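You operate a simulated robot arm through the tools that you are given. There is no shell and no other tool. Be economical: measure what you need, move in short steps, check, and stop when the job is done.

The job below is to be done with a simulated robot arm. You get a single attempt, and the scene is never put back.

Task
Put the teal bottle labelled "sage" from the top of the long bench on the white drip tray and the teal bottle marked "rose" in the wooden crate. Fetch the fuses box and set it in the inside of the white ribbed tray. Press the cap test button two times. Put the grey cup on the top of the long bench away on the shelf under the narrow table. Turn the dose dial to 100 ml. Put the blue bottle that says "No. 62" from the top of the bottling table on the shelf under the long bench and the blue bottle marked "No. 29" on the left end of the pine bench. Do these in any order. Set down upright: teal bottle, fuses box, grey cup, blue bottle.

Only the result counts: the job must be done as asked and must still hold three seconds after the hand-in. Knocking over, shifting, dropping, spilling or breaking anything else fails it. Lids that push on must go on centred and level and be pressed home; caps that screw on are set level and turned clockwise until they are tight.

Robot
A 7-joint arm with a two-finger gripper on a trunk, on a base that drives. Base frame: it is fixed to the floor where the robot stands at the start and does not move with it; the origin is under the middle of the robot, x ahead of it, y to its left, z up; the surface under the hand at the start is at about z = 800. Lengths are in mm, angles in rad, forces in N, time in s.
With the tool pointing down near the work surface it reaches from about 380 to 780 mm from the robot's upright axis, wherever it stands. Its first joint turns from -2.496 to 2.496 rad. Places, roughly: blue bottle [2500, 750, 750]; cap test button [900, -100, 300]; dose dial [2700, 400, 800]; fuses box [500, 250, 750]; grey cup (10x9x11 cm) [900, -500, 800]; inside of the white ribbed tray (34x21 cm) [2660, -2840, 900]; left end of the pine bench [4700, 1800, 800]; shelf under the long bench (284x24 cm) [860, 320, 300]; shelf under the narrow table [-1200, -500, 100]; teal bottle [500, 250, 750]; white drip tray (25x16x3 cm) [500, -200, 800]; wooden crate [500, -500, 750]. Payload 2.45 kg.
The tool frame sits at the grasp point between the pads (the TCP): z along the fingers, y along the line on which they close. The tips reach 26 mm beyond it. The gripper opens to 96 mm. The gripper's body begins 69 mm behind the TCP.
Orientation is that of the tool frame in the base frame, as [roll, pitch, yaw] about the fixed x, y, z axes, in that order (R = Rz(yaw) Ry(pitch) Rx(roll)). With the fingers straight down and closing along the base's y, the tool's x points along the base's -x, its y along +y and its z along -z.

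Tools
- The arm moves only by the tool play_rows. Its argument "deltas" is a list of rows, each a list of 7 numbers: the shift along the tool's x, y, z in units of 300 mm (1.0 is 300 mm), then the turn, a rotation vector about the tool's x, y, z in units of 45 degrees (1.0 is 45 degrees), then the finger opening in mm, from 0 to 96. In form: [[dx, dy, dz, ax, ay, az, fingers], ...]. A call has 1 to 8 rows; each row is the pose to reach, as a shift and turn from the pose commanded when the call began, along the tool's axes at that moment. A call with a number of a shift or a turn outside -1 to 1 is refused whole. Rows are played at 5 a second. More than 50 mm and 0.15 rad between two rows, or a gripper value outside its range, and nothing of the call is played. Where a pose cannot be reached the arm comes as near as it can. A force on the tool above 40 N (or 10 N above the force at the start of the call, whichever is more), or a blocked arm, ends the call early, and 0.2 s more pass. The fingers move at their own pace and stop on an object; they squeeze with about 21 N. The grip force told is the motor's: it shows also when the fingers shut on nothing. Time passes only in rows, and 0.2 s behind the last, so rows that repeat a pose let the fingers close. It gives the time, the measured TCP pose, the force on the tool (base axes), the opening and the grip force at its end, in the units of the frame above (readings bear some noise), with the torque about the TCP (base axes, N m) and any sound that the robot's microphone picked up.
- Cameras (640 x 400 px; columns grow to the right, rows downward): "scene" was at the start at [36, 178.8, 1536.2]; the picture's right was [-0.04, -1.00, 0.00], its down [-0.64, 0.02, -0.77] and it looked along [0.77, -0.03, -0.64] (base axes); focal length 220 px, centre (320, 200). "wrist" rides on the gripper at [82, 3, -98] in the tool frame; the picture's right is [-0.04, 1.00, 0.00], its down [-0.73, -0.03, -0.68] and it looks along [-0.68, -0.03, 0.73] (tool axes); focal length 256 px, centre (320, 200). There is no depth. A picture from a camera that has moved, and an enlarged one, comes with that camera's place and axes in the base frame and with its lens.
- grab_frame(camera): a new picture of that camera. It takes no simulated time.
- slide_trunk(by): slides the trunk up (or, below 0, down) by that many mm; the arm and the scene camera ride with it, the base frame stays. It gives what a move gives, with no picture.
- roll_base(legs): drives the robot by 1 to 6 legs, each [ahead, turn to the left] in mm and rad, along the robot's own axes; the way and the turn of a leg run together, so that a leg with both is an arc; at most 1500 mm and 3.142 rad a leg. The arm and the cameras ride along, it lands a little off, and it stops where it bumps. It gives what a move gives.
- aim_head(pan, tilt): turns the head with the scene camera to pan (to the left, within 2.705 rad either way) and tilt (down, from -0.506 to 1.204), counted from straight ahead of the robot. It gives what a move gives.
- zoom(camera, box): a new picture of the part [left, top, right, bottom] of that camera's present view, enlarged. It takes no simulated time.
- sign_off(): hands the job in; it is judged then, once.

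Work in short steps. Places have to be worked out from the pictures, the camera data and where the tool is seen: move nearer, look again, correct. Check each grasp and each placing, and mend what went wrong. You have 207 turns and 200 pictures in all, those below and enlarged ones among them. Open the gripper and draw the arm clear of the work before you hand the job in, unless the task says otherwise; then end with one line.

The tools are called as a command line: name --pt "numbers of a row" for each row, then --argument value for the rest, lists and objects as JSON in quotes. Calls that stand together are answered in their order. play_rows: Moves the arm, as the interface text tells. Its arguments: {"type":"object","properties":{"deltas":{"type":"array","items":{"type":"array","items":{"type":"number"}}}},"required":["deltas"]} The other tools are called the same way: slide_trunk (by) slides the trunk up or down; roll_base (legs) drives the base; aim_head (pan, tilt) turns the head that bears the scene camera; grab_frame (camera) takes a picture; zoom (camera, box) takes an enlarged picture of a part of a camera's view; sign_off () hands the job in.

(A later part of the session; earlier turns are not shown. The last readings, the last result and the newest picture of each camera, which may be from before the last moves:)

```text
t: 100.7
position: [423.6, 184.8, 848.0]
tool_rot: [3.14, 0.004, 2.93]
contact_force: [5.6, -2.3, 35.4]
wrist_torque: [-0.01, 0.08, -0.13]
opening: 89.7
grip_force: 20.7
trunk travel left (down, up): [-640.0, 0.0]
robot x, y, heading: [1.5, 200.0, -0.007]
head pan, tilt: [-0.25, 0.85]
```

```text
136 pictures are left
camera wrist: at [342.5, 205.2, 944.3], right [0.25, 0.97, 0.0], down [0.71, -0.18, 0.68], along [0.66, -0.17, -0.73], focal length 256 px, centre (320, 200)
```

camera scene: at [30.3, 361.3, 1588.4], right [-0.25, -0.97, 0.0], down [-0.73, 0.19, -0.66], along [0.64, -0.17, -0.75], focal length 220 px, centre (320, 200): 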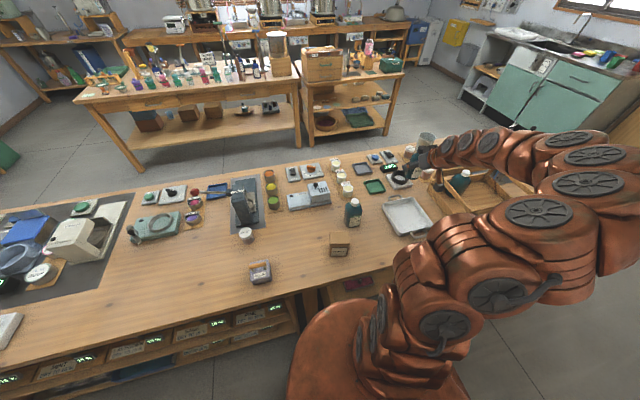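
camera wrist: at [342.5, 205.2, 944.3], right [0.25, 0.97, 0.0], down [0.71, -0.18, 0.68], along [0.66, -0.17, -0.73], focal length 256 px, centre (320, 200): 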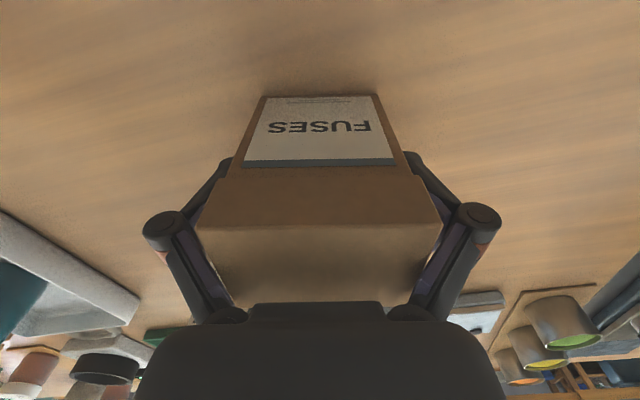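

The box is bigger than judged (90 mm wide, top about z=915, touching the palm), but gripped. I lift gently.

play_rows --pt "0 0 -0.015 0 0 0 60" --pt "0 0 -0.04 0 0 0 60" --pt "0 0 -0.08 0 0 0 60" --pt "0 0 -0.13 0 0 0 60" --pt "0 0 -0.2 0 0 0 60"

grab_frame --camera "wrist"

```text
t: 101.8
position: [423.9, 184.1, 905.8]
tool_rot: [-3.141, 0.0, 2.931]
contact_force: [-0.1, 0.5, -1.1]
wrist_torque: [-0.02, -0.02, 0.01]
opening: 69.4
grip_force: 21.1
trunk travel left (down, up): [-640.0, 0.0]
robot x, y, heading: [0.5, 199.0, -0.007]
head pan, tilt: [-0.25, 0.85]
```

```text
135 pictures are left
camera wrist: at [342.3, 204.9, 1004.1], right [0.25, 0.97, 0.0], down [0.71, -0.18, 0.68], along [0.66, -0.17, -0.73], focal length 256 px, centre (320, 200)
```

wrist: 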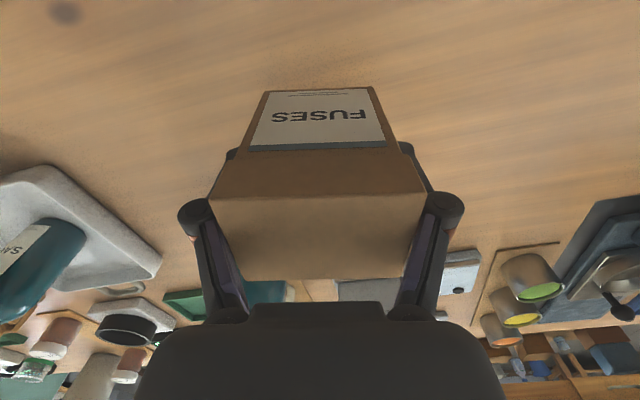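

Opening is now 69.4 mm, matching the box. I lift further to confirm it follows.

play_rows --pt "0 0 -0.1 0 0 0 50" --pt "0 0 -0.2 0 0 0 50" --pt "0 0 -0.3 0 0 0 50" --pt "0 0 -0.4 0 0 0 50"

grab_frame --camera "wrist"

```text
t: 102.8
position: [422.6, 183.6, 1027.2]
tool_rot: [3.14, -0.002, 2.93]
contact_force: [0.0, -0.8, -1.2]
wrist_torque: [0.02, 0.03, -0.02]
opening: 69.6
grip_force: 21.1
trunk travel left (down, up): [-640.0, 0.0]
robot x, y, heading: [0.9, 198.0, -0.01]
head pan, tilt: [-0.25, 0.85]
```

```text
134 pictures are left
camera wrist: at [341.7, 204.5, 1124.2], right [0.25, 0.97, 0.0], down [0.71, -0.18, 0.68], along [0.66, -0.17, -0.73], focal length 256 px, centre (320, 200)
```

wrist: 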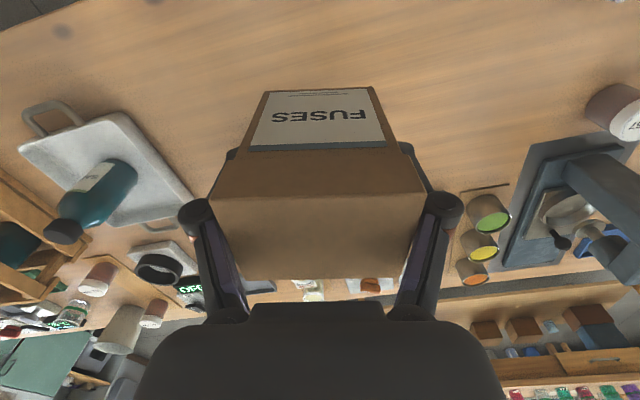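

Held. Now I drive to the kitchen side: turn right, go along the bench to y≈−1700, turn back left, and look.

roll_base --legs '[[0, -1.571], [1500, 0], [400, 0], [0, 1.571]]'

aim_head --pan -0.3 --tilt 0.4

grab_frame --camera "scene"

```text
t: 120.1
position: [401.4, -1732.4, 1026.8]
tool_rot: [-3.141, 0.0, 2.926]
contact_force: [-0.1, -0.3, -0.8]
wrist_torque: [-0.01, 0.02, 0.02]
opening: 69.5
grip_force: 21.2
trunk travel left (down, up): [-640.0, 0.0]
robot x, y, heading: [-18.5, -1715.6, -0.014]
head pan, tilt: [-0.25, 0.85]
```

```text
t: 121.0
position: [401.1, -1731.5, 1026.8]
tool_rot: [-3.141, 0.0, 2.926]
contact_force: [0.0, 0.3, -1.5]
wrist_torque: [0.01, -0.02, -0.01]
opening: 69.6
grip_force: 21.0
trunk travel left (down, up): [-640.0, 0.0]
robot x, y, heading: [-20.3, -1717.7, -0.012]
head pan, tilt: [-0.3, 0.4]
```

```text
133 pictures are left
camera scene: at [23.3, -1561.0, 1627.4], right [-0.31, -0.95, 0.0], down [-0.37, 0.12, -0.92], along [0.88, -0.28, -0.39], focal length 220 px, centre (320, 200)
```

scene: 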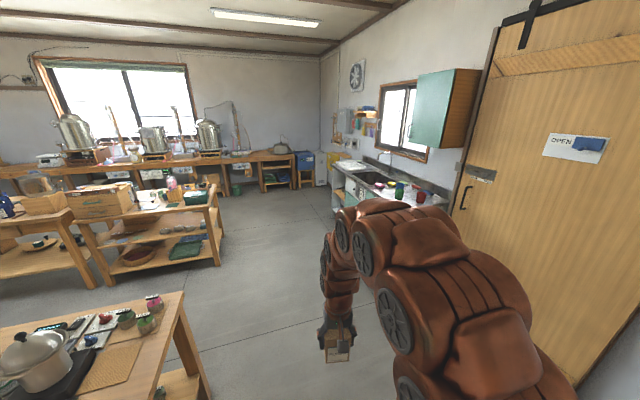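

The counter runs along the right wall with the white tray on it. I drive ahead to x≈2660 and turn to face it.

roll_base --legs '[[1500, 0], [1180, 0], [0, -1.556]]'

aim_head --pan 0.3 --tilt 0.7

grab_frame --camera "scene"

```text
t: 137.8
position: [2672.7, -2156.1, 1027.2]
tool_rot: [3.141, -0.001, 1.395]
contact_force: [-0.2, -0.5, -1.2]
wrist_torque: [0.01, 0.02, 0.03]
opening: 69.7
grip_force: 20.3
trunk travel left (down, up): [-640.0, 0.0]
robot x, y, heading: [2674.0, -1733.0, -1.547]
head pan, tilt: [-0.3, 0.4]
```

```text
t: 138.8
position: [2672.4, -2156.0, 1026.6]
tool_rot: [-3.139, 0.0, 1.394]
contact_force: [-0.4, -0.1, -1.6]
wrist_torque: [-0.03, -0.01, 0.02]
opening: 69.7
grip_force: 20.3
trunk travel left (down, up): [-640.0, 0.0]
robot x, y, heading: [2672.7, -1734.7, -1.544]
head pan, tilt: [0.3, 0.7]
```

```text
132 pictures are left
camera scene: at [2882.2, -1760.4, 1600.7], right [-0.95, -0.32, 0.0], down [-0.21, 0.61, -0.77], along [0.24, -0.72, -0.64], focal length 220 px, centre (320, 200)
```

scene: 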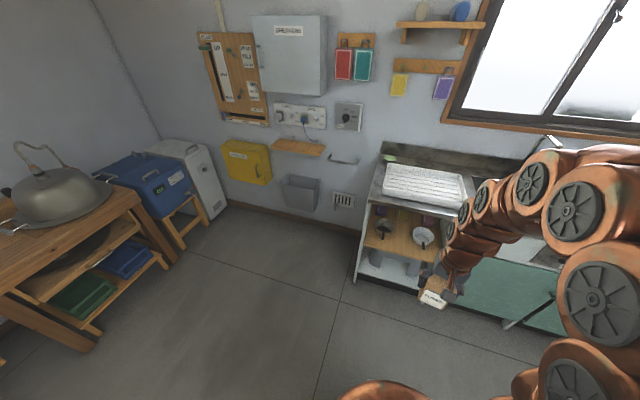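

Tray centre is about [2656,−2860], counter front edge about y=−2650. I drive 470 mm closer and look.

roll_base --legs '[[470, -0.026]]'

aim_head --pan 0.1 --tilt 0.8

grab_frame --camera "scene"

grab_frame --camera "wrist"

```text
t: 141.6
position: [2667.9, -2621.6, 1026.0]
tool_rot: [3.141, 0.001, 1.367]
contact_force: [0.0, 0.3, -1.2]
wrist_torque: [-0.02, 0.01, 0.0]
opening: 69.5
grip_force: 20.9
trunk travel left (down, up): [-640.0, 0.0]
robot x, y, heading: [2677.8, -2200.4, -1.571]
head pan, tilt: [0.3, 0.7]
```

```text
t: 142.3
position: [2667.4, -2621.6, 1027.5]
tool_rot: [3.141, 0.001, 1.365]
contact_force: [-0.4, -0.6, -1.5]
wrist_torque: [-0.01, 0.0, 0.04]
opening: 69.6
grip_force: 20.9
trunk travel left (down, up): [-640.0, 0.0]
robot x, y, heading: [2681.2, -2202.2, -1.571]
head pan, tilt: [0.099, 0.799]
```

```text
131 pictures are left
camera scene: at [2870.5, -2231.3, 1592.4], right [-0.99, -0.1, 0.0], down [-0.07, 0.71, -0.7], along [0.07, -0.69, -0.72], focal length 220 px, centre (320, 200)
```

scene: 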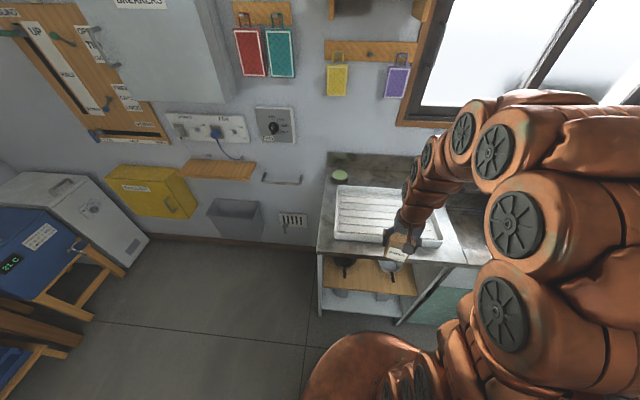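

```text
130 pictures are left
camera wrist: at [2685.0, -2542.0, 1123.9], right [0.97, -0.24, 0.0], down [-0.18, -0.71, 0.68], along [-0.16, -0.66, -0.73], focal length 256 px, centre (320, 200)
```

wrist: 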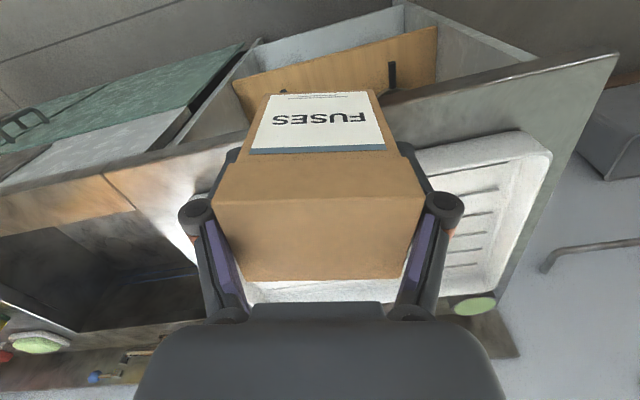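

Tray spans about x 2490–2863, y −2700..−2965. I move the box over its centre [2672,−2833], squaring it up.

play_rows --pt "-0.12 0.03 0 0 0 -0.06 50" --pt "-0.26 0.06 0 0 0 -0.13 50" --pt "-0.4 0.09 0 0 0 -0.2 50" --pt "-0.54 0.125 0 0 0 -0.26 50" --pt "-0.65 0.15 0 0 0 -0.26 50" --pt "-0.688 0.159 0 0 0 -0.26 50"

grab_frame --camera "wrist"

zoom --camera "scene" --box '[300, 140, 500, 265]'

```text
t: 143.7
position: [2672.9, -2833.9, 1025.7]
tool_rot: [3.14, -0.001, 1.57]
contact_force: [-0.5, 1.3, -0.6]
wrist_torque: [-0.03, -0.05, -0.01]
opening: 69.7
grip_force: 21.1
trunk travel left (down, up): [-640.0, 0.0]
robot x, y, heading: [2678.5, -2201.2, -1.566]
head pan, tilt: [0.099, 0.799]
```

```text
129 pictures are left
camera wrist: at [2673.4, -2752.6, 1123.1], right [1.0, -0.04, 0.0], down [-0.03, -0.73, 0.68], along [-0.03, -0.68, -0.73], focal length 256 px, centre (320, 200)
```

wrist: 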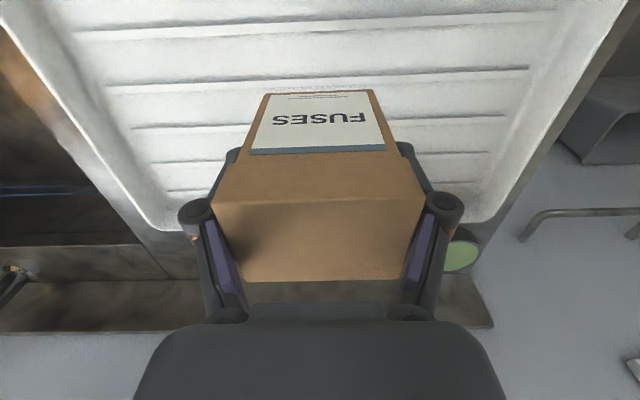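

```text
3.20 times, centred on (400, 202) of scene
camera zoom: at [2870.5, -2231.4, 1592.4], right [-1.0, -0.1, 0.0], down [-0.07, 0.71, -0.7], along [0.07, -0.69, -0.72], focal length 702 px, centre (64, 192)
```

zoom: 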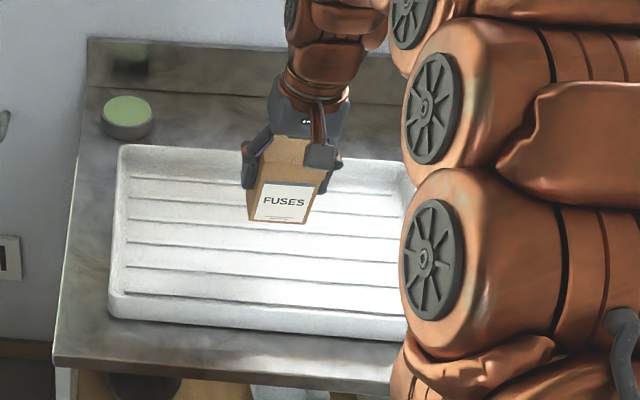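

Over the tray, upright. I lower it.

play_rows --pt "0 0 0.06 0 0 0 50" --pt "0 0 0.11 0 0 0 50" --pt "0 0 0.14 0 0 0 50"

play_rows --pt "0 0 0.015 0 0 0 50" --pt "0 0 0.03 0 0 0 50" --pt "0 0 0.045 0 0 0 50" --pt "0 0 0.06 0 0 0 50" --pt "0 0 0.075 0 0 0 50" --pt "0 0 0.09 0 0 0 50"

grab_frame --camera "wrist"

```text
t: 144.5
position: [2671.8, -2834.5, 984.7]
tool_rot: [3.141, -0.002, 1.572]
contact_force: [0.5, -0.4, -1.5]
wrist_torque: [-0.01, -0.01, -0.03]
opening: 69.5
grip_force: 20.5
trunk travel left (down, up): [-640.0, 0.0]
robot x, y, heading: [2679.7, -2201.0, -1.571]
head pan, tilt: [0.099, 0.799]
```

```text
t: 145.9
position: [2672.8, -2833.6, 958.2]
tool_rot: [-3.14, 0.0, 1.571]
contact_force: [0.3, 0.5, -1.8]
wrist_torque: [-0.02, -0.01, -0.02]
opening: 69.1
grip_force: 20.9
trunk travel left (down, up): [-640.0, 0.0]
robot x, y, heading: [2681.4, -2199.8, -1.574]
head pan, tilt: [0.099, 0.799]
```

```text
127 pictures are left
camera wrist: at [2673.4, -2751.7, 1054.8], right [1.0, -0.04, 0.0], down [-0.03, -0.73, 0.68], along [-0.03, -0.68, -0.73], focal length 256 px, centre (320, 200)
```

wrist: 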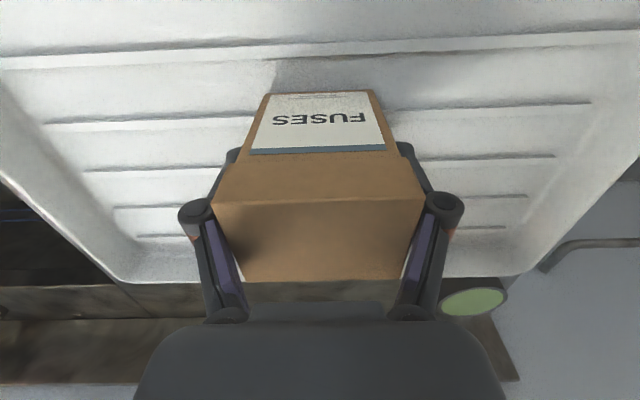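

Not touching yet; I continue down in small steps.

play_rows --pt "0 0 0.012 0 0 0 50" --pt "0 0 0.024 0 0 0 50" --pt "0 0 0.036 0 0 0 50" --pt "0 0 0.048 0 0 0 50"

play_rows --pt "0 0 0.008 0 0 0 50" --pt "0 0 0.016 0 0 0 50"

```text
t: 146.6
position: [2673.5, -2835.0, 956.1]
tool_rot: [3.141, 0.009, 1.569]
contact_force: [1.0, 3.4, 21.6]
wrist_torque: [0.7, -0.01, 0.06]
opening: 69.9
grip_force: 21.4
trunk travel left (down, up): [-640.0, 0.0]
robot x, y, heading: [2681.3, -2202.3, -1.571]
head pan, tilt: [0.099, 0.799]
stopped in row 3: the force on the tool passed its limit at 44 N (the readings are from after the stop); the commanded pose is now the measured one
```

```text
t: 147.0
position: [2672.6, -2835.0, 954.8]
tool_rot: [-3.141, 0.013, 1.571]
contact_force: [-0.8, 3.8, 19.6]
wrist_torque: [0.54, -0.07, 0.02]
opening: 70.2
grip_force: 20.4
trunk travel left (down, up): [-640.0, 0.0]
robot x, y, heading: [2678.3, -2199.8, -1.568]
head pan, tilt: [0.099, 0.799]
stopped in row 2: the force on the tool passed its limit at 44 N (the readings are from after the stop); the commanded pose is now the measured one
```

Firmly on the tray. I ease off 1 mm, open and withdraw.

play_rows --pt "0 0 -0.004 0 0 0 70" --pt "0 0 -0.004 0 0 0 80" --pt "0 0 -0.004 0 0 0 96" --pt "0 0 -0.004 0 0 0 96" --pt "0 0 -0.1 0 0 0 96" --pt "0 0 -0.22 0 0 0 96" --pt "0 0 -0.36 0 0 0 96" --pt "0 0 -0.5 0 0 0 96"

grab_frame --camera "wrist"

zoom --camera "scene" --box '[300, 140, 500, 265]'

```text
t: 148.8
position: [2673.1, -2835.5, 1102.7]
tool_rot: [3.141, 0.012, 1.57]
contact_force: [0.0, -0.3, -0.4]
wrist_torque: [0.01, 0.03, -0.01]
opening: 95.7
grip_force: 0.1
trunk travel left (down, up): [-640.0, 0.0]
robot x, y, heading: [2680.0, -2201.3, -1.575]
head pan, tilt: [0.099, 0.799]
```

```text
126 pictures are left
camera wrist: at [2674.0, -2753.1, 1199.4], right [1.0, -0.04, 0.0], down [-0.03, -0.73, 0.69], along [-0.03, -0.69, -0.73], focal length 256 px, centre (320, 200)
```

wrist: 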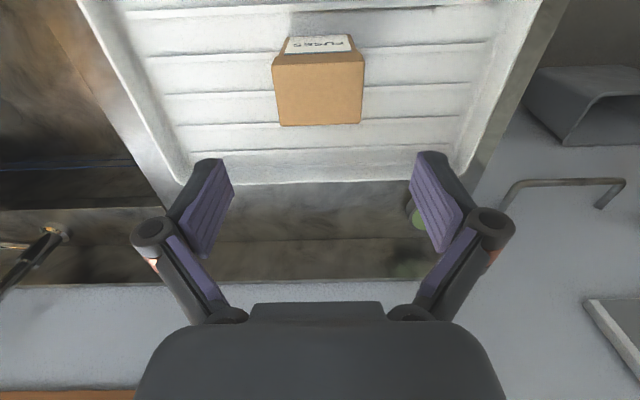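

```text
3.20 times, centred on (400, 202) of scene
camera zoom: at [2870.5, -2231.4, 1592.4], right [-1.0, -0.1, 0.0], down [-0.07, 0.71, -0.7], along [0.07, -0.69, -0.72], focal length 702 px, centre (64, 192)
```

zoom: 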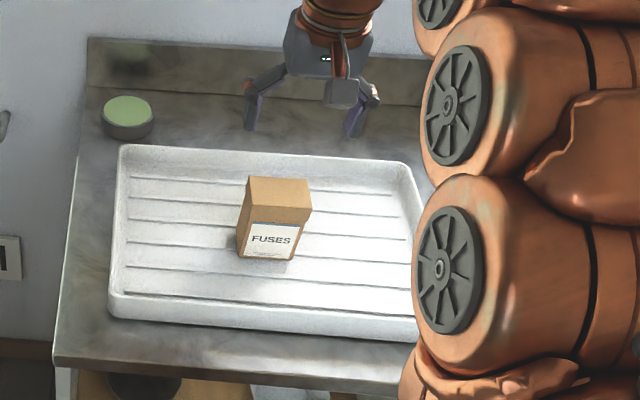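

Fuses box done. I retract the arm, then drive round into the aisle between the long bench and the bottling table.

play_rows --pt "0.14 0 -0.05 0 0 0 96" --pt "0.28 0 -0.1 0 0 0 96" --pt "0.42 0 -0.15 0 0 0 96" --pt "0.55 0 -0.2 0 0 0 96" --pt "0.68 0 -0.2 0 0 0 96"

roll_base --legs '[[-450, 0], [0, -1.571], [1030, 0], [0, -1.571], [1500, 0]]'

aim_head --pan -0.8 --tilt 0.5

grab_frame --camera "scene"

aim_head --pan 1.0 --tilt 0.6

grab_frame --camera "scene"

```text
t: 150.0
position: [2672.3, -2629.6, 1160.6]
tool_rot: [3.141, 0.012, 1.571]
contact_force: [1.0, -0.6, -0.1]
wrist_torque: [0.07, 0.02, 0.01]
opening: 95.9
grip_force: 0.0
trunk travel left (down, up): [-640.0, 0.0]
robot x, y, heading: [2679.2, -2197.7, -1.569]
head pan, tilt: [0.099, 0.799]
```

```text
t: 172.3
position: [1690.3, 189.6, 1159.7]
tool_rot: [3.141, 0.013, -1.584]
contact_force: [-0.3, -0.2, -0.8]
wrist_torque: [0.04, 0.0, 0.01]
opening: 96.0
grip_force: 0.0
trunk travel left (down, up): [-640.0, 0.0]
robot x, y, heading: [1672.4, -241.8, 1.56]
head pan, tilt: [0.099, 0.799]
```

```text
t: 173.5
position: [1690.3, 187.9, 1161.6]
tool_rot: [3.141, 0.012, -1.584]
contact_force: [-0.2, -0.5, 0.0]
wrist_torque: [0.0, 0.02, 0.01]
opening: 96.0
grip_force: 0.0
trunk travel left (down, up): [-640.0, 0.0]
robot x, y, heading: [1675.7, -239.7, 1.554]
head pan, tilt: [-0.799, 0.499]
```

```text
124 pictures are left
camera scene: at [1560.4, -225.3, 1618.3], right [0.69, -0.73, 0.0], down [-0.35, -0.33, -0.88], along [0.64, 0.6, -0.48], focal length 220 px, centre (320, 200)
```

scene: 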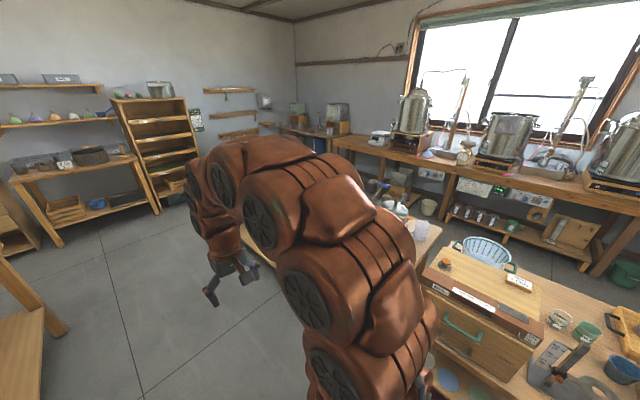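

```text
t: 175.3
position: [1690.4, 190.1, 1161.4]
tool_rot: [-3.141, 0.011, -1.585]
contact_force: [0.2, 0.0, -0.2]
wrist_torque: [0.01, -0.03, -0.01]
opening: 96.1
grip_force: 0.1
trunk travel left (down, up): [-640.0, 0.0]
robot x, y, heading: [1677.7, -239.2, 1.558]
head pan, tilt: [1.0, 0.6]
```

```text
123 pictures are left
camera scene: at [1420.7, -238.9, 1609.2], right [0.55, 0.83, 0.0], down [0.47, -0.31, -0.83], along [-0.69, 0.46, -0.56], focal length 220 px, centre (320, 200)
```

scene: 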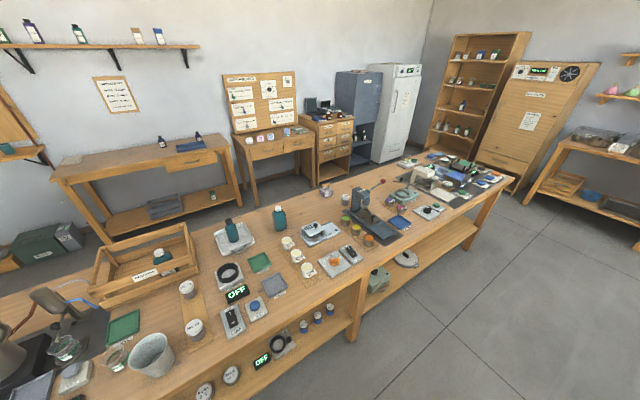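

I see the bench's back side: the shelf beneath bears the small cap tester with an OFF display. I turn to face the bench and look down.

roll_base --legs '[[0, 1.584]]'

aim_head --pan 0.2 --tilt 0.85

grab_frame --camera "scene"

aim_head --pan -0.5 --tilt 0.8

grab_frame --camera "scene"

```text
t: 179.6
position: [1246.6, -233.6, 1160.0]
tool_rot: [3.141, 0.011, 0.003]
contact_force: [-0.1, 0.1, 0.0]
wrist_torque: [-0.03, -0.03, 0.02]
opening: 95.8
grip_force: 0.0
trunk travel left (down, up): [-640.0, 0.0]
robot x, y, heading: [1673.6, -243.2, -3.135]
head pan, tilt: [1.0, 0.6]
```

```text
t: 180.7
position: [1246.2, -233.9, 1161.4]
tool_rot: [3.14, 0.01, 0.004]
contact_force: [0.3, 1.0, 0.1]
wrist_torque: [0.01, 0.02, 0.02]
opening: 96.1
grip_force: 0.0
trunk travel left (down, up): [-640.0, 0.0]
robot x, y, heading: [1677.2, -238.9, -3.144]
head pan, tilt: [0.201, 0.85]
```

```text
122 pictures are left
camera scene: at [1650.9, -438.1, 1588.4], right [-0.2, 0.98, 0.0], down [0.74, 0.15, -0.66], along [-0.65, -0.13, -0.75], focal length 220 px, centre (320, 200)
```

scene: 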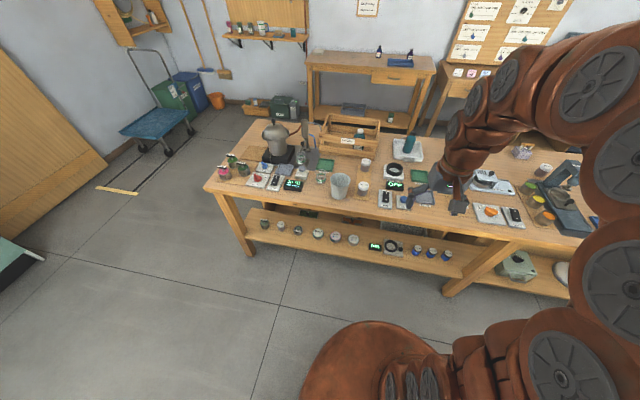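

```text
t: 181.8
position: [1246.3, -233.2, 1161.5]
tool_rot: [3.141, 0.012, 0.005]
contact_force: [0.7, -0.2, 0.5]
wrist_torque: [0.01, -0.01, 0.02]
opening: 96.0
grip_force: 0.1
trunk travel left (down, up): [-640.0, 0.0]
robot x, y, heading: [1678.2, -241.9, -3.131]
head pan, tilt: [-0.499, 0.799]
```

```text
121 pictures are left
camera scene: at [1656.5, -383.9, 1592.4], right [0.48, 0.88, 0.0], down [0.63, -0.34, -0.7], along [-0.61, 0.33, -0.72], focal length 220 px, centre (320, 200)
```

scene: 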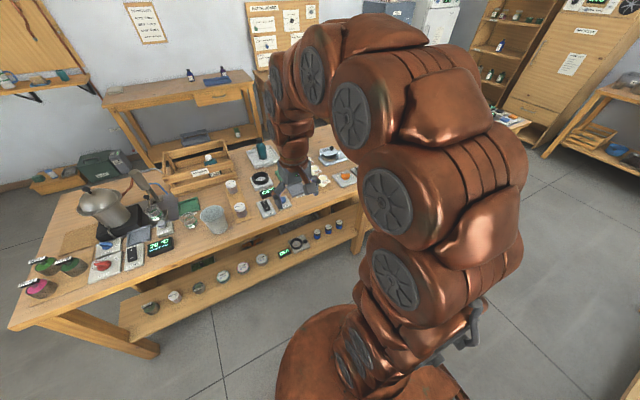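

I zoom in on the tester on the shelf.

aim_head --pan 0.2 --tilt 0.85

zoom --camera "scene" --box '[340, 210, 500, 290]'

zoom --camera "scene" --box '[240, 130, 440, 230]'

```text
t: 182.9
position: [1245.3, -233.9, 1162.1]
tool_rot: [3.141, 0.009, 0.005]
contact_force: [0.2, -0.1, -0.2]
wrist_torque: [0.03, 0.03, 0.02]
opening: 95.8
grip_force: 0.0
trunk travel left (down, up): [-640.0, 0.0]
robot x, y, heading: [1681.5, -238.7, -3.139]
head pan, tilt: [0.201, 0.85]
```

```text
4.00 times, centred on (420, 250) of scene
camera zoom: at [1650.8, -438.0, 1588.4], right [-0.2, 0.98, 0.0], down [0.74, 0.15, -0.66], along [-0.65, -0.13, -0.75], focal length 878 px, centre (-80, 0)
```

zoom: 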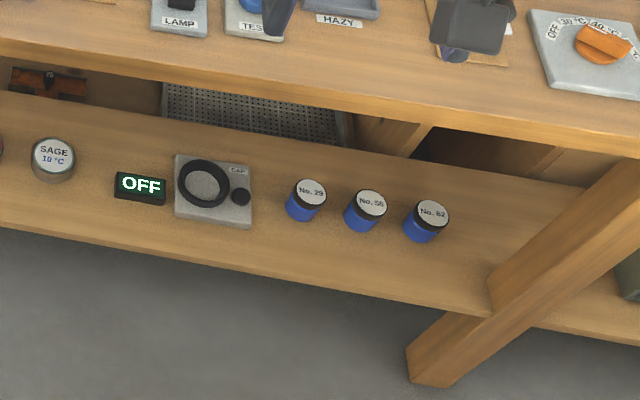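

```text
3.20 times, centred on (340, 180) of scene
camera zoom: at [1650.8, -438.0, 1588.4], right [-0.2, 0.98, 0.0], down [0.74, 0.15, -0.66], along [-0.65, -0.13, -0.75], focal length 702 px, centre (256, 264)
```

zoom: 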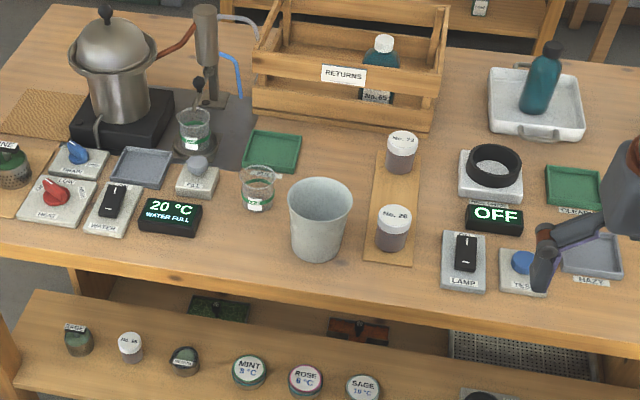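

The black button beside the ring on the shelf tester is at about [865,−72,325], display reads OFF. I lower the trunk here in the open aisle, then tilt and close the hand.

slide_trunk --by -640

play_rows --pt "0 0 0 0 -0.15 0 60" --pt "0 0 0 0 -0.3 0 30" --pt "0 0 0 0 -0.45 0 0" --pt "0 0 0 0 -0.6 0 0" --pt "0 0 0 0 -0.75 0 0" --pt "0 0 0 0 -0.9 0 0"

grab_frame --camera "wrist"

grab_frame --camera "scene"

```text
refused: -640 is not a number from -400 to 400
```

```text
t: 184.3
position: [1233.1, -233.7, 1176.4]
tool_rot: [3.141, 0.714, 0.003]
contact_force: [-0.1, -0.2, 0.1]
wrist_torque: [-0.03, 0.02, 0.0]
opening: 0.0
grip_force: 21.3
out of reach, approached as far as the arm can: row 6
trunk travel left (down, up): [-640.0, 0.0]
robot x, y, heading: [1674.0, -240.0, -3.137]
head pan, tilt: [0.201, 0.85]
```

```text
118 pictures are left
camera wrist: at [1357.2, -235.6, 1195.6], right [-0.03, -1.0, 0.03], down [-0.11, 0.03, 0.99], along [-0.99, 0.02, -0.11], focal length 256 px, centre (320, 200)
```

wrist: 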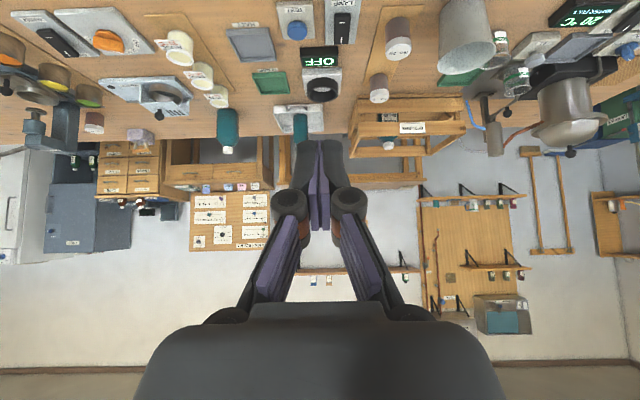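

```text
117 pictures are left
camera scene: at [1650.9, -438.0, 1588.4], right [-0.2, 0.98, 0.0], down [0.74, 0.15, -0.66], along [-0.65, -0.13, -0.75], focal length 220 px, centre (320, 200)
```

scene: 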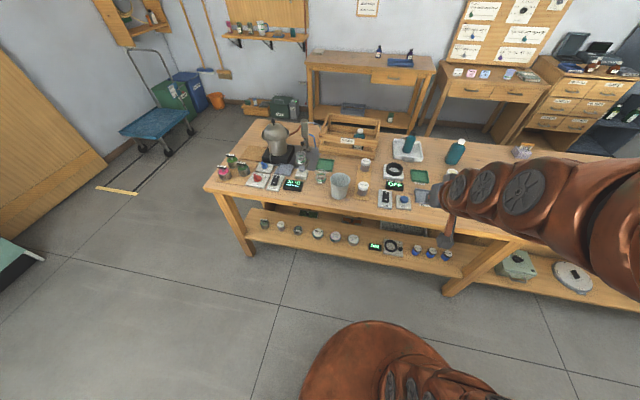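

The trunk takes at most 400 per call; I lower in two slides.

slide_trunk --by -400

slide_trunk --by -240

grab_frame --camera "wrist"

grab_frame --camera "scene"

```text
t: 188.1
position: [1232.2, -232.8, 777.3]
tool_rot: [-3.141, 0.714, 0.003]
contact_force: [0.6, -0.5, 0.6]
wrist_torque: [0.01, -0.01, 0.01]
opening: 0.0
grip_force: 21.2
trunk travel left (down, up): [-240.0, 400.0]
robot x, y, heading: [1677.1, -240.0, -3.136]
head pan, tilt: [0.201, 0.85]
```

```text
t: 190.6
position: [1233.9, -233.9, 537.2]
tool_rot: [3.141, 0.715, 0.003]
contact_force: [0.7, -0.1, 0.9]
wrist_torque: [-0.04, 0.0, 0.05]
opening: 0.0
grip_force: 21.3
trunk travel left (down, up): [0.0, 640.0]
robot x, y, heading: [1679.1, -238.9, -3.14]
head pan, tilt: [0.201, 0.85]
```

```text
116 pictures are left
camera wrist: at [1357.0, -235.6, 555.8], right [-0.03, -1.0, 0.03], down [-0.11, 0.03, 0.99], along [-0.99, 0.02, -0.11], focal length 256 px, centre (320, 200)
```

wrist: 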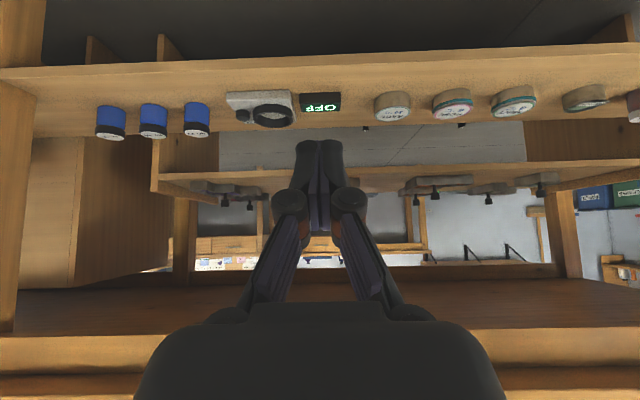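

```text
115 pictures are left
camera scene: at [1650.9, -438.0, 948.4], right [-0.2, 0.98, 0.0], down [0.74, 0.15, -0.66], along [-0.65, -0.13, -0.75], focal length 220 px, centre (320, 200)
```

scene: 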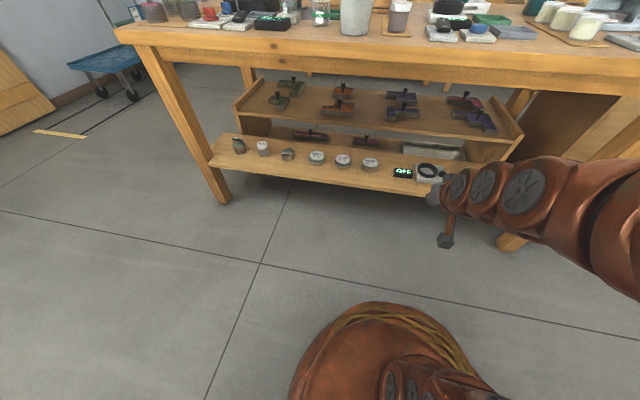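

Good view of the shelf. I zoom on the tester for the button's place.

zoom --camera "wrist" --box '[200, 70, 360, 150]'

zoom --camera "scene" --box '[380, 140, 460, 190]'

```text
4.00 times, centred on (280, 110) of wrist
camera zoom: at [1357.0, -235.6, 555.8], right [-0.03, -1.0, 0.03], down [-0.11, 0.03, 0.99], along [-0.99, 0.02, -0.11], focal length 1024 px, centre (480, 560)
```

zoom: 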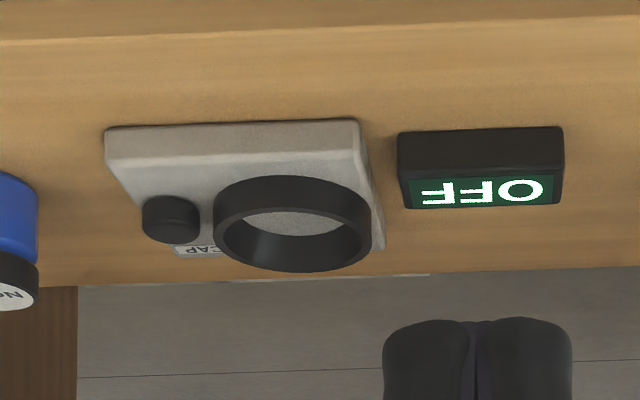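

```text
8.00 times, centred on (420, 165) of scene
camera zoom: at [1650.9, -438.0, 948.4], right [-0.2, 0.98, 0.0], down [0.74, 0.15, -0.66], along [-0.65, -0.13, -0.75], focal length 1756 px, centre (-480, 480)
```

zoom: 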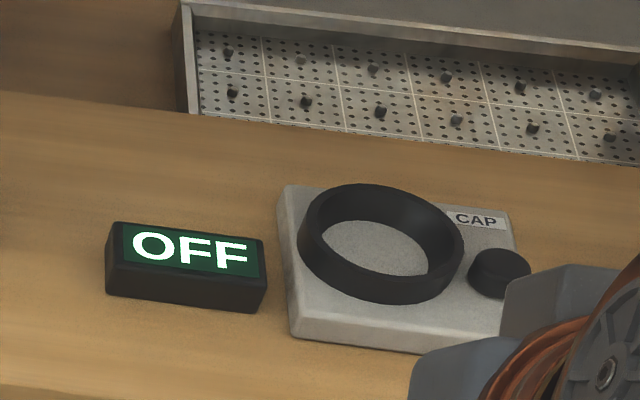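

Button top triangulates to [871,−75,336], about 26 mm across. I drive 200 mm nearer with the hand at z≈537, under the bench top.

roll_base --legs '[[200, 0]]'

grab_frame --camera "scene"

```text
t: 192.2
position: [1034.3, -233.7, 536.4]
tool_rot: [3.14, 0.715, 0.003]
contact_force: [-0.3, -0.3, -0.7]
wrist_torque: [0.03, -0.01, 0.01]
opening: 0.0
grip_force: 21.1
trunk travel left (down, up): [0.0, 640.0]
robot x, y, heading: [1479.7, -240.1, -3.139]
head pan, tilt: [0.201, 0.85]
```

```text
112 pictures are left
camera scene: at [1451.7, -438.4, 948.4], right [-0.2, 0.98, 0.0], down [0.74, 0.15, -0.66], along [-0.65, -0.13, -0.75], focal length 220 px, centre (320, 200)
```

scene: 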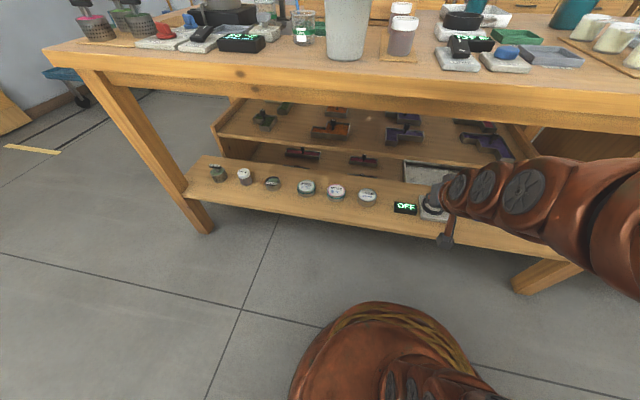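

I reach in to just above the button (target TCP [879,−70,397]).

play_rows --pt "-0.012 -0.08 0.1 0 0 0 0" --pt "-0.024 -0.16 0.2 0 0 0 0" --pt "-0.036 -0.24 0.3 0 0 0 0" --pt "-0.048 -0.32 0.4 0 0 0 0" --pt "-0.06 -0.4 0.5 0 0 0 0" --pt "-0.072 -0.48 0.6 0 0 0 0" --pt "-0.084 -0.547 0.691 0 0 0 0"

grab_frame --camera "wrist"

zoom --camera "scene" --box '[360, 120, 520, 240]'

```text
t: 193.8
position: [878.2, -68.4, 394.6]
tool_rot: [-3.14, 0.716, 0.003]
contact_force: [1.0, 0.4, 0.0]
wrist_torque: [-0.03, -0.03, 0.0]
opening: 0.0
grip_force: 20.9
trunk travel left (down, up): [0.0, 640.0]
robot x, y, heading: [1478.3, -238.8, -3.136]
head pan, tilt: [0.201, 0.85]
```

```text
111 pictures are left
camera wrist: at [1002.9, -70.2, 413.9], right [-0.03, -1.0, 0.03], down [-0.11, 0.03, 0.99], along [-0.99, 0.03, -0.11], focal length 256 px, centre (320, 200)
```

wrist: 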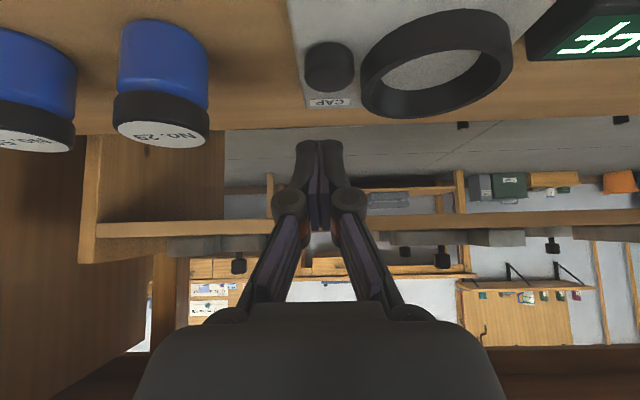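

```text
3.33 times, centred on (440, 180) of scene
camera zoom: at [1451.7, -438.3, 948.4], right [-0.2, 0.98, 0.0], down [0.74, 0.15, -0.66], along [-0.65, -0.13, -0.75], focal length 732 px, centre (-80, 267)
```

zoom: 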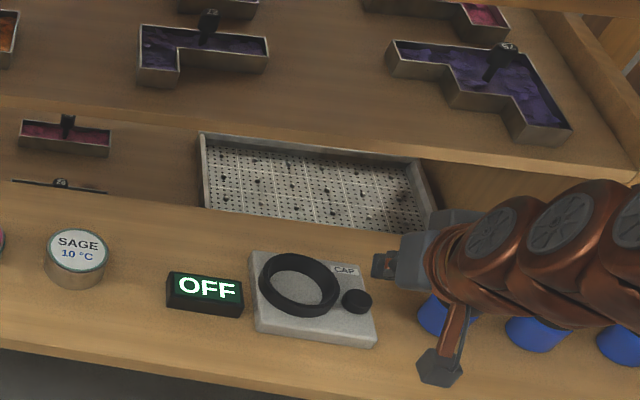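

Button seen at [875,−73]. I fine-adjust and come to ~3 mm above it.

play_rows --pt "0.03 0.01 0.02 0 0 0 0" --pt "0.067 0.012 0.057 0 0 0 0"

play_rows --pt "0.0044 0 0.005 0 0 0 0" --pt "0.0088 0 0.01 0 0 0 0" --pt "0.013 0 0.015 0 0 0 0" --pt "0.0175 0 0.02 0 0 0 0"

grab_frame --camera "wrist"

```text
t: 194.4
position: [883.4, -73.0, 370.5]
tool_rot: [-3.14, 0.717, 0.0]
contact_force: [0.0, 0.7, -0.4]
wrist_torque: [0.0, 0.01, -0.01]
opening: 0.0
grip_force: 21.3
trunk travel left (down, up): [0.0, 640.0]
robot x, y, heading: [1475.6, -242.6, -3.14]
head pan, tilt: [0.201, 0.85]
```

```text
t: 195.4
position: [883.6, -73.4, 362.1]
tool_rot: [-3.141, 0.713, 0.004]
contact_force: [-0.3, -0.3, -0.2]
wrist_torque: [-0.02, 0.03, -0.01]
opening: 0.0
grip_force: 20.9
trunk travel left (down, up): [0.0, 640.0]
robot x, y, heading: [1475.6, -243.7, -3.137]
head pan, tilt: [0.201, 0.85]
```

```text
109 pictures are left
camera wrist: at [1006.8, -75.6, 381.4], right [-0.03, -1.0, 0.03], down [-0.11, 0.03, 0.99], along [-0.99, 0.02, -0.11], focal length 256 px, centre (320, 200)
```

wrist: 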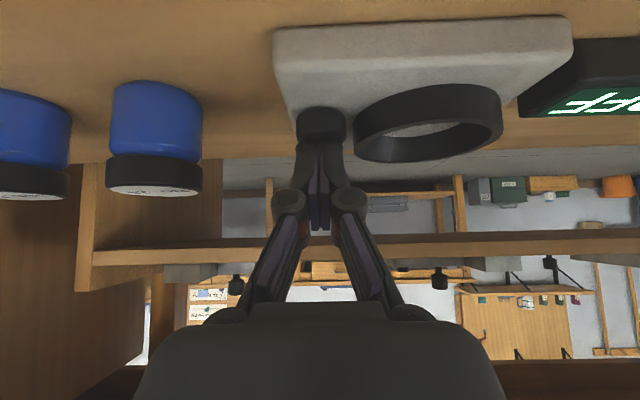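

Tip is right at the button, aligned. I press downward in 1.5 mm steps.

play_rows --pt "0.0033 0 0.0038 0 0 0 0" --pt "0.0066 0 0.0075 0 0 0 0" --pt "0.0099 0 0.0113 0 0 0 0" --pt "0.0131 0 0.0151 0 0 0 0"

grab_frame --camera "wrist"

```text
t: 196.4
position: [882.4, -72.9, 356.7]
tool_rot: [-3.14, 0.716, 0.004]
contact_force: [0.3, -0.8, 4.0]
wrist_torque: [-0.02, 0.03, 0.0]
opening: 5.7
grip_force: 28.2
trunk travel left (down, up): [0.0, 640.0]
robot x, y, heading: [1476.9, -240.0, -3.143]
head pan, tilt: [0.201, 0.85]
heard: click
```

```text
108 pictures are left
camera wrist: at [1006.9, -75.4, 375.5], right [-0.03, -1.0, 0.03], down [-0.11, 0.03, 0.99], along [-0.99, 0.02, -0.11], focal length 256 px, centre (320, 200)
```

wrist: 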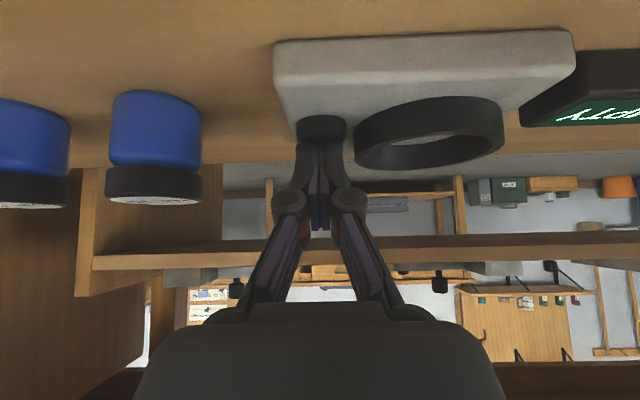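

Click heard and the display changed (…PTY). I lift off 8 mm and look.

play_rows --pt "-0.0088 0 -0.01 0 0 0 0" --pt "-0.0175 0 -0.0201 0 0 0 0" --pt "-0.0175 0 -0.0201 0 0 0 0"

zoom --camera "scene" --box '[360, 120, 520, 240]'

```text
t: 197.2
position: [882.7, -72.8, 364.4]
tool_rot: [-3.141, 0.713, 0.002]
contact_force: [0.2, -0.4, -0.2]
wrist_torque: [0.02, 0.04, 0.01]
opening: 0.2
grip_force: 28.6
trunk travel left (down, up): [0.0, 640.0]
robot x, y, heading: [1480.9, -241.1, -3.14]
head pan, tilt: [0.201, 0.85]
```

```text
3.33 times, centred on (440, 180) of scene
camera zoom: at [1451.7, -438.3, 948.4], right [-0.2, 0.98, 0.0], down [0.74, 0.15, -0.66], along [-0.65, -0.13, -0.75], focal length 732 px, centre (-80, 267)
```

zoom: 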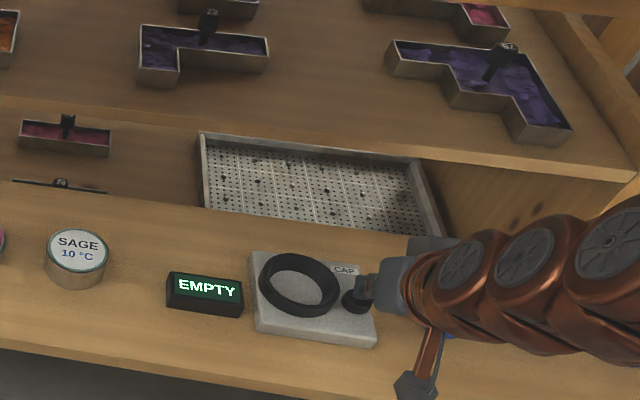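

Display reads EMPTY after one press; released. Now the second press, with the same stroke.

play_rows --pt "0.0088 0 0.01 0 0 0 0" --pt "0.0142 0 0.0163 0 0 0 0" --pt "0.0175 0 0.0201 0 0 0 0"

play_rows --pt "-0.0175 0 -0.0201 0 0 0 0" --pt "-0.06 0 -0.07 0 0 0 0" --pt "-0.1 0 -0.12 0 0 0 0"

zoom --camera "scene" --box '[360, 120, 520, 240]'

```text
t: 198.0
position: [882.6, -74.1, 357.5]
tool_rot: [-3.141, 0.714, 0.003]
contact_force: [0.4, 0.9, 2.3]
wrist_torque: [-0.02, 0.01, 0.0]
opening: 6.0
grip_force: 28.1
trunk travel left (down, up): [0.0, 640.0]
robot x, y, heading: [1474.0, -243.2, -3.139]
head pan, tilt: [0.201, 0.85]
heard: click
```

```text
t: 198.8
position: [882.8, -73.5, 402.9]
tool_rot: [3.141, 0.715, 0.002]
contact_force: [-0.3, 0.3, -0.1]
wrist_torque: [0.01, -0.02, 0.02]
opening: 0.1
grip_force: 29.2
trunk travel left (down, up): [0.0, 640.0]
robot x, y, heading: [1478.4, -244.4, -3.136]
head pan, tilt: [0.201, 0.85]
```

```text
3.33 times, centred on (440, 180) of scene
camera zoom: at [1451.7, -438.3, 948.4], right [-0.2, 0.98, 0.0], down [0.74, 0.15, -0.66], along [-0.65, -0.13, -0.75], focal length 732 px, centre (-80, 267)
```

zoom: 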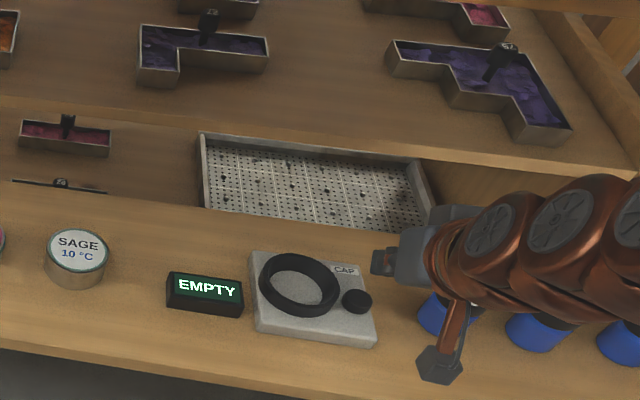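

Two clicks, two presses done. I withdraw the hand the way it came, back off from the bench, and raise the trunk.

play_rows --pt "0 0.06 -0.12 0 0 0 0" --pt "0.012 0.14 -0.24 0 0 0 0" --pt "0.024 0.22 -0.36 0 0 0 0" --pt "0.036 0.3 -0.47 0 0 0 0" --pt "0.048 0.38 -0.58 0 0 0 0" --pt "0.06 0.46 -0.66 0 0 0 0"

roll_base --legs '[[-230, 0]]'

slide_trunk --by 400

slide_trunk --by 240

roll_base --legs '[[0, 1.571], [0, 1.571]]'

aim_head --pan 0.5 --tilt 0.6

grab_frame --camera "scene"

```text
t: 200.2
position: [1027.7, -211.5, 542.2]
tool_rot: [-3.141, 0.715, 0.002]
contact_force: [0.5, 0.3, -0.1]
wrist_torque: [0.01, 0.03, -0.01]
opening: 0.2
grip_force: 28.2
trunk travel left (down, up): [0.0, 640.0]
robot x, y, heading: [1473.9, -241.4, -3.138]
head pan, tilt: [0.201, 0.85]
```

```text
t: 201.9
position: [1258.1, -209.6, 540.8]
tool_rot: [3.14, 0.714, 0.001]
contact_force: [0.3, 1.1, 0.1]
wrist_torque: [-0.02, 0.0, 0.01]
opening: 0.1
grip_force: 28.8
trunk travel left (down, up): [0.0, 640.0]
robot x, y, heading: [1708.8, -241.5, -3.138]
head pan, tilt: [0.201, 0.85]
```

```text
t: 205.8
position: [1258.8, -211.6, 940.6]
tool_rot: [-3.14, 0.716, 0.0]
contact_force: [-0.9, -0.2, -0.1]
wrist_torque: [0.0, 0.0, -0.01]
opening: 0.1
grip_force: 28.3
trunk travel left (down, up): [-400.0, 240.0]
robot x, y, heading: [1708.6, -241.4, -3.137]
head pan, tilt: [0.201, 0.85]
```

```text
t: 208.2
position: [1256.9, -210.8, 1180.0]
tool_rot: [3.141, 0.716, 0.002]
contact_force: [0.5, -0.4, 0.1]
wrist_torque: [0.01, -0.03, -0.02]
opening: 0.0
grip_force: 28.4
trunk travel left (down, up): [-640.0, 0.0]
robot x, y, heading: [1705.4, -240.9, -3.142]
head pan, tilt: [0.201, 0.85]
```

```text
t: 216.3
position: [2156.1, -278.2, 1181.3]
tool_rot: [3.142, 0.715, 3.123]
contact_force: [-0.1, 0.6, 0.1]
wrist_torque: [0.0, 0.0, -0.02]
opening: 0.1
grip_force: 28.0
trunk travel left (down, up): [-640.0, 0.0]
robot x, y, heading: [1708.5, -242.9, -0.015]
head pan, tilt: [0.201, 0.85]
```

```text
t: 217.1
position: [2155.8, -277.8, 1180.4]
tool_rot: [3.14, 0.715, 3.125]
contact_force: [0.3, -0.2, 0.4]
wrist_torque: [0.0, 0.03, -0.04]
opening: 0.1
grip_force: 28.5
trunk travel left (down, up): [-640.0, 0.0]
robot x, y, heading: [1707.4, -238.4, -0.014]
head pan, tilt: [0.499, 0.6]
```

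```text
105 pictures are left
camera scene: at [1740.0, -16.9, 1609.2], right [0.46, -0.89, 0.0], down [-0.5, -0.26, -0.82], along [0.73, 0.38, -0.57], focal length 220 px, centre (320, 200)
```

scene: 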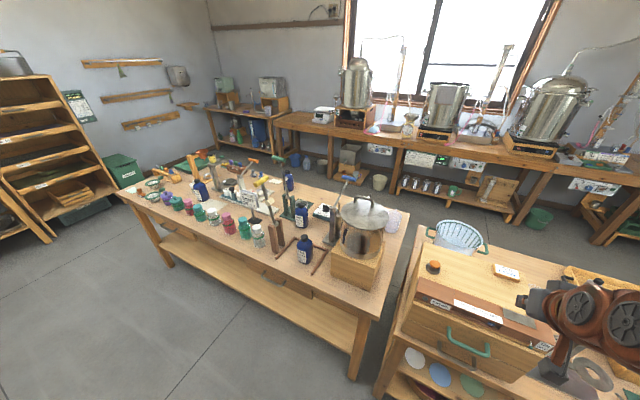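

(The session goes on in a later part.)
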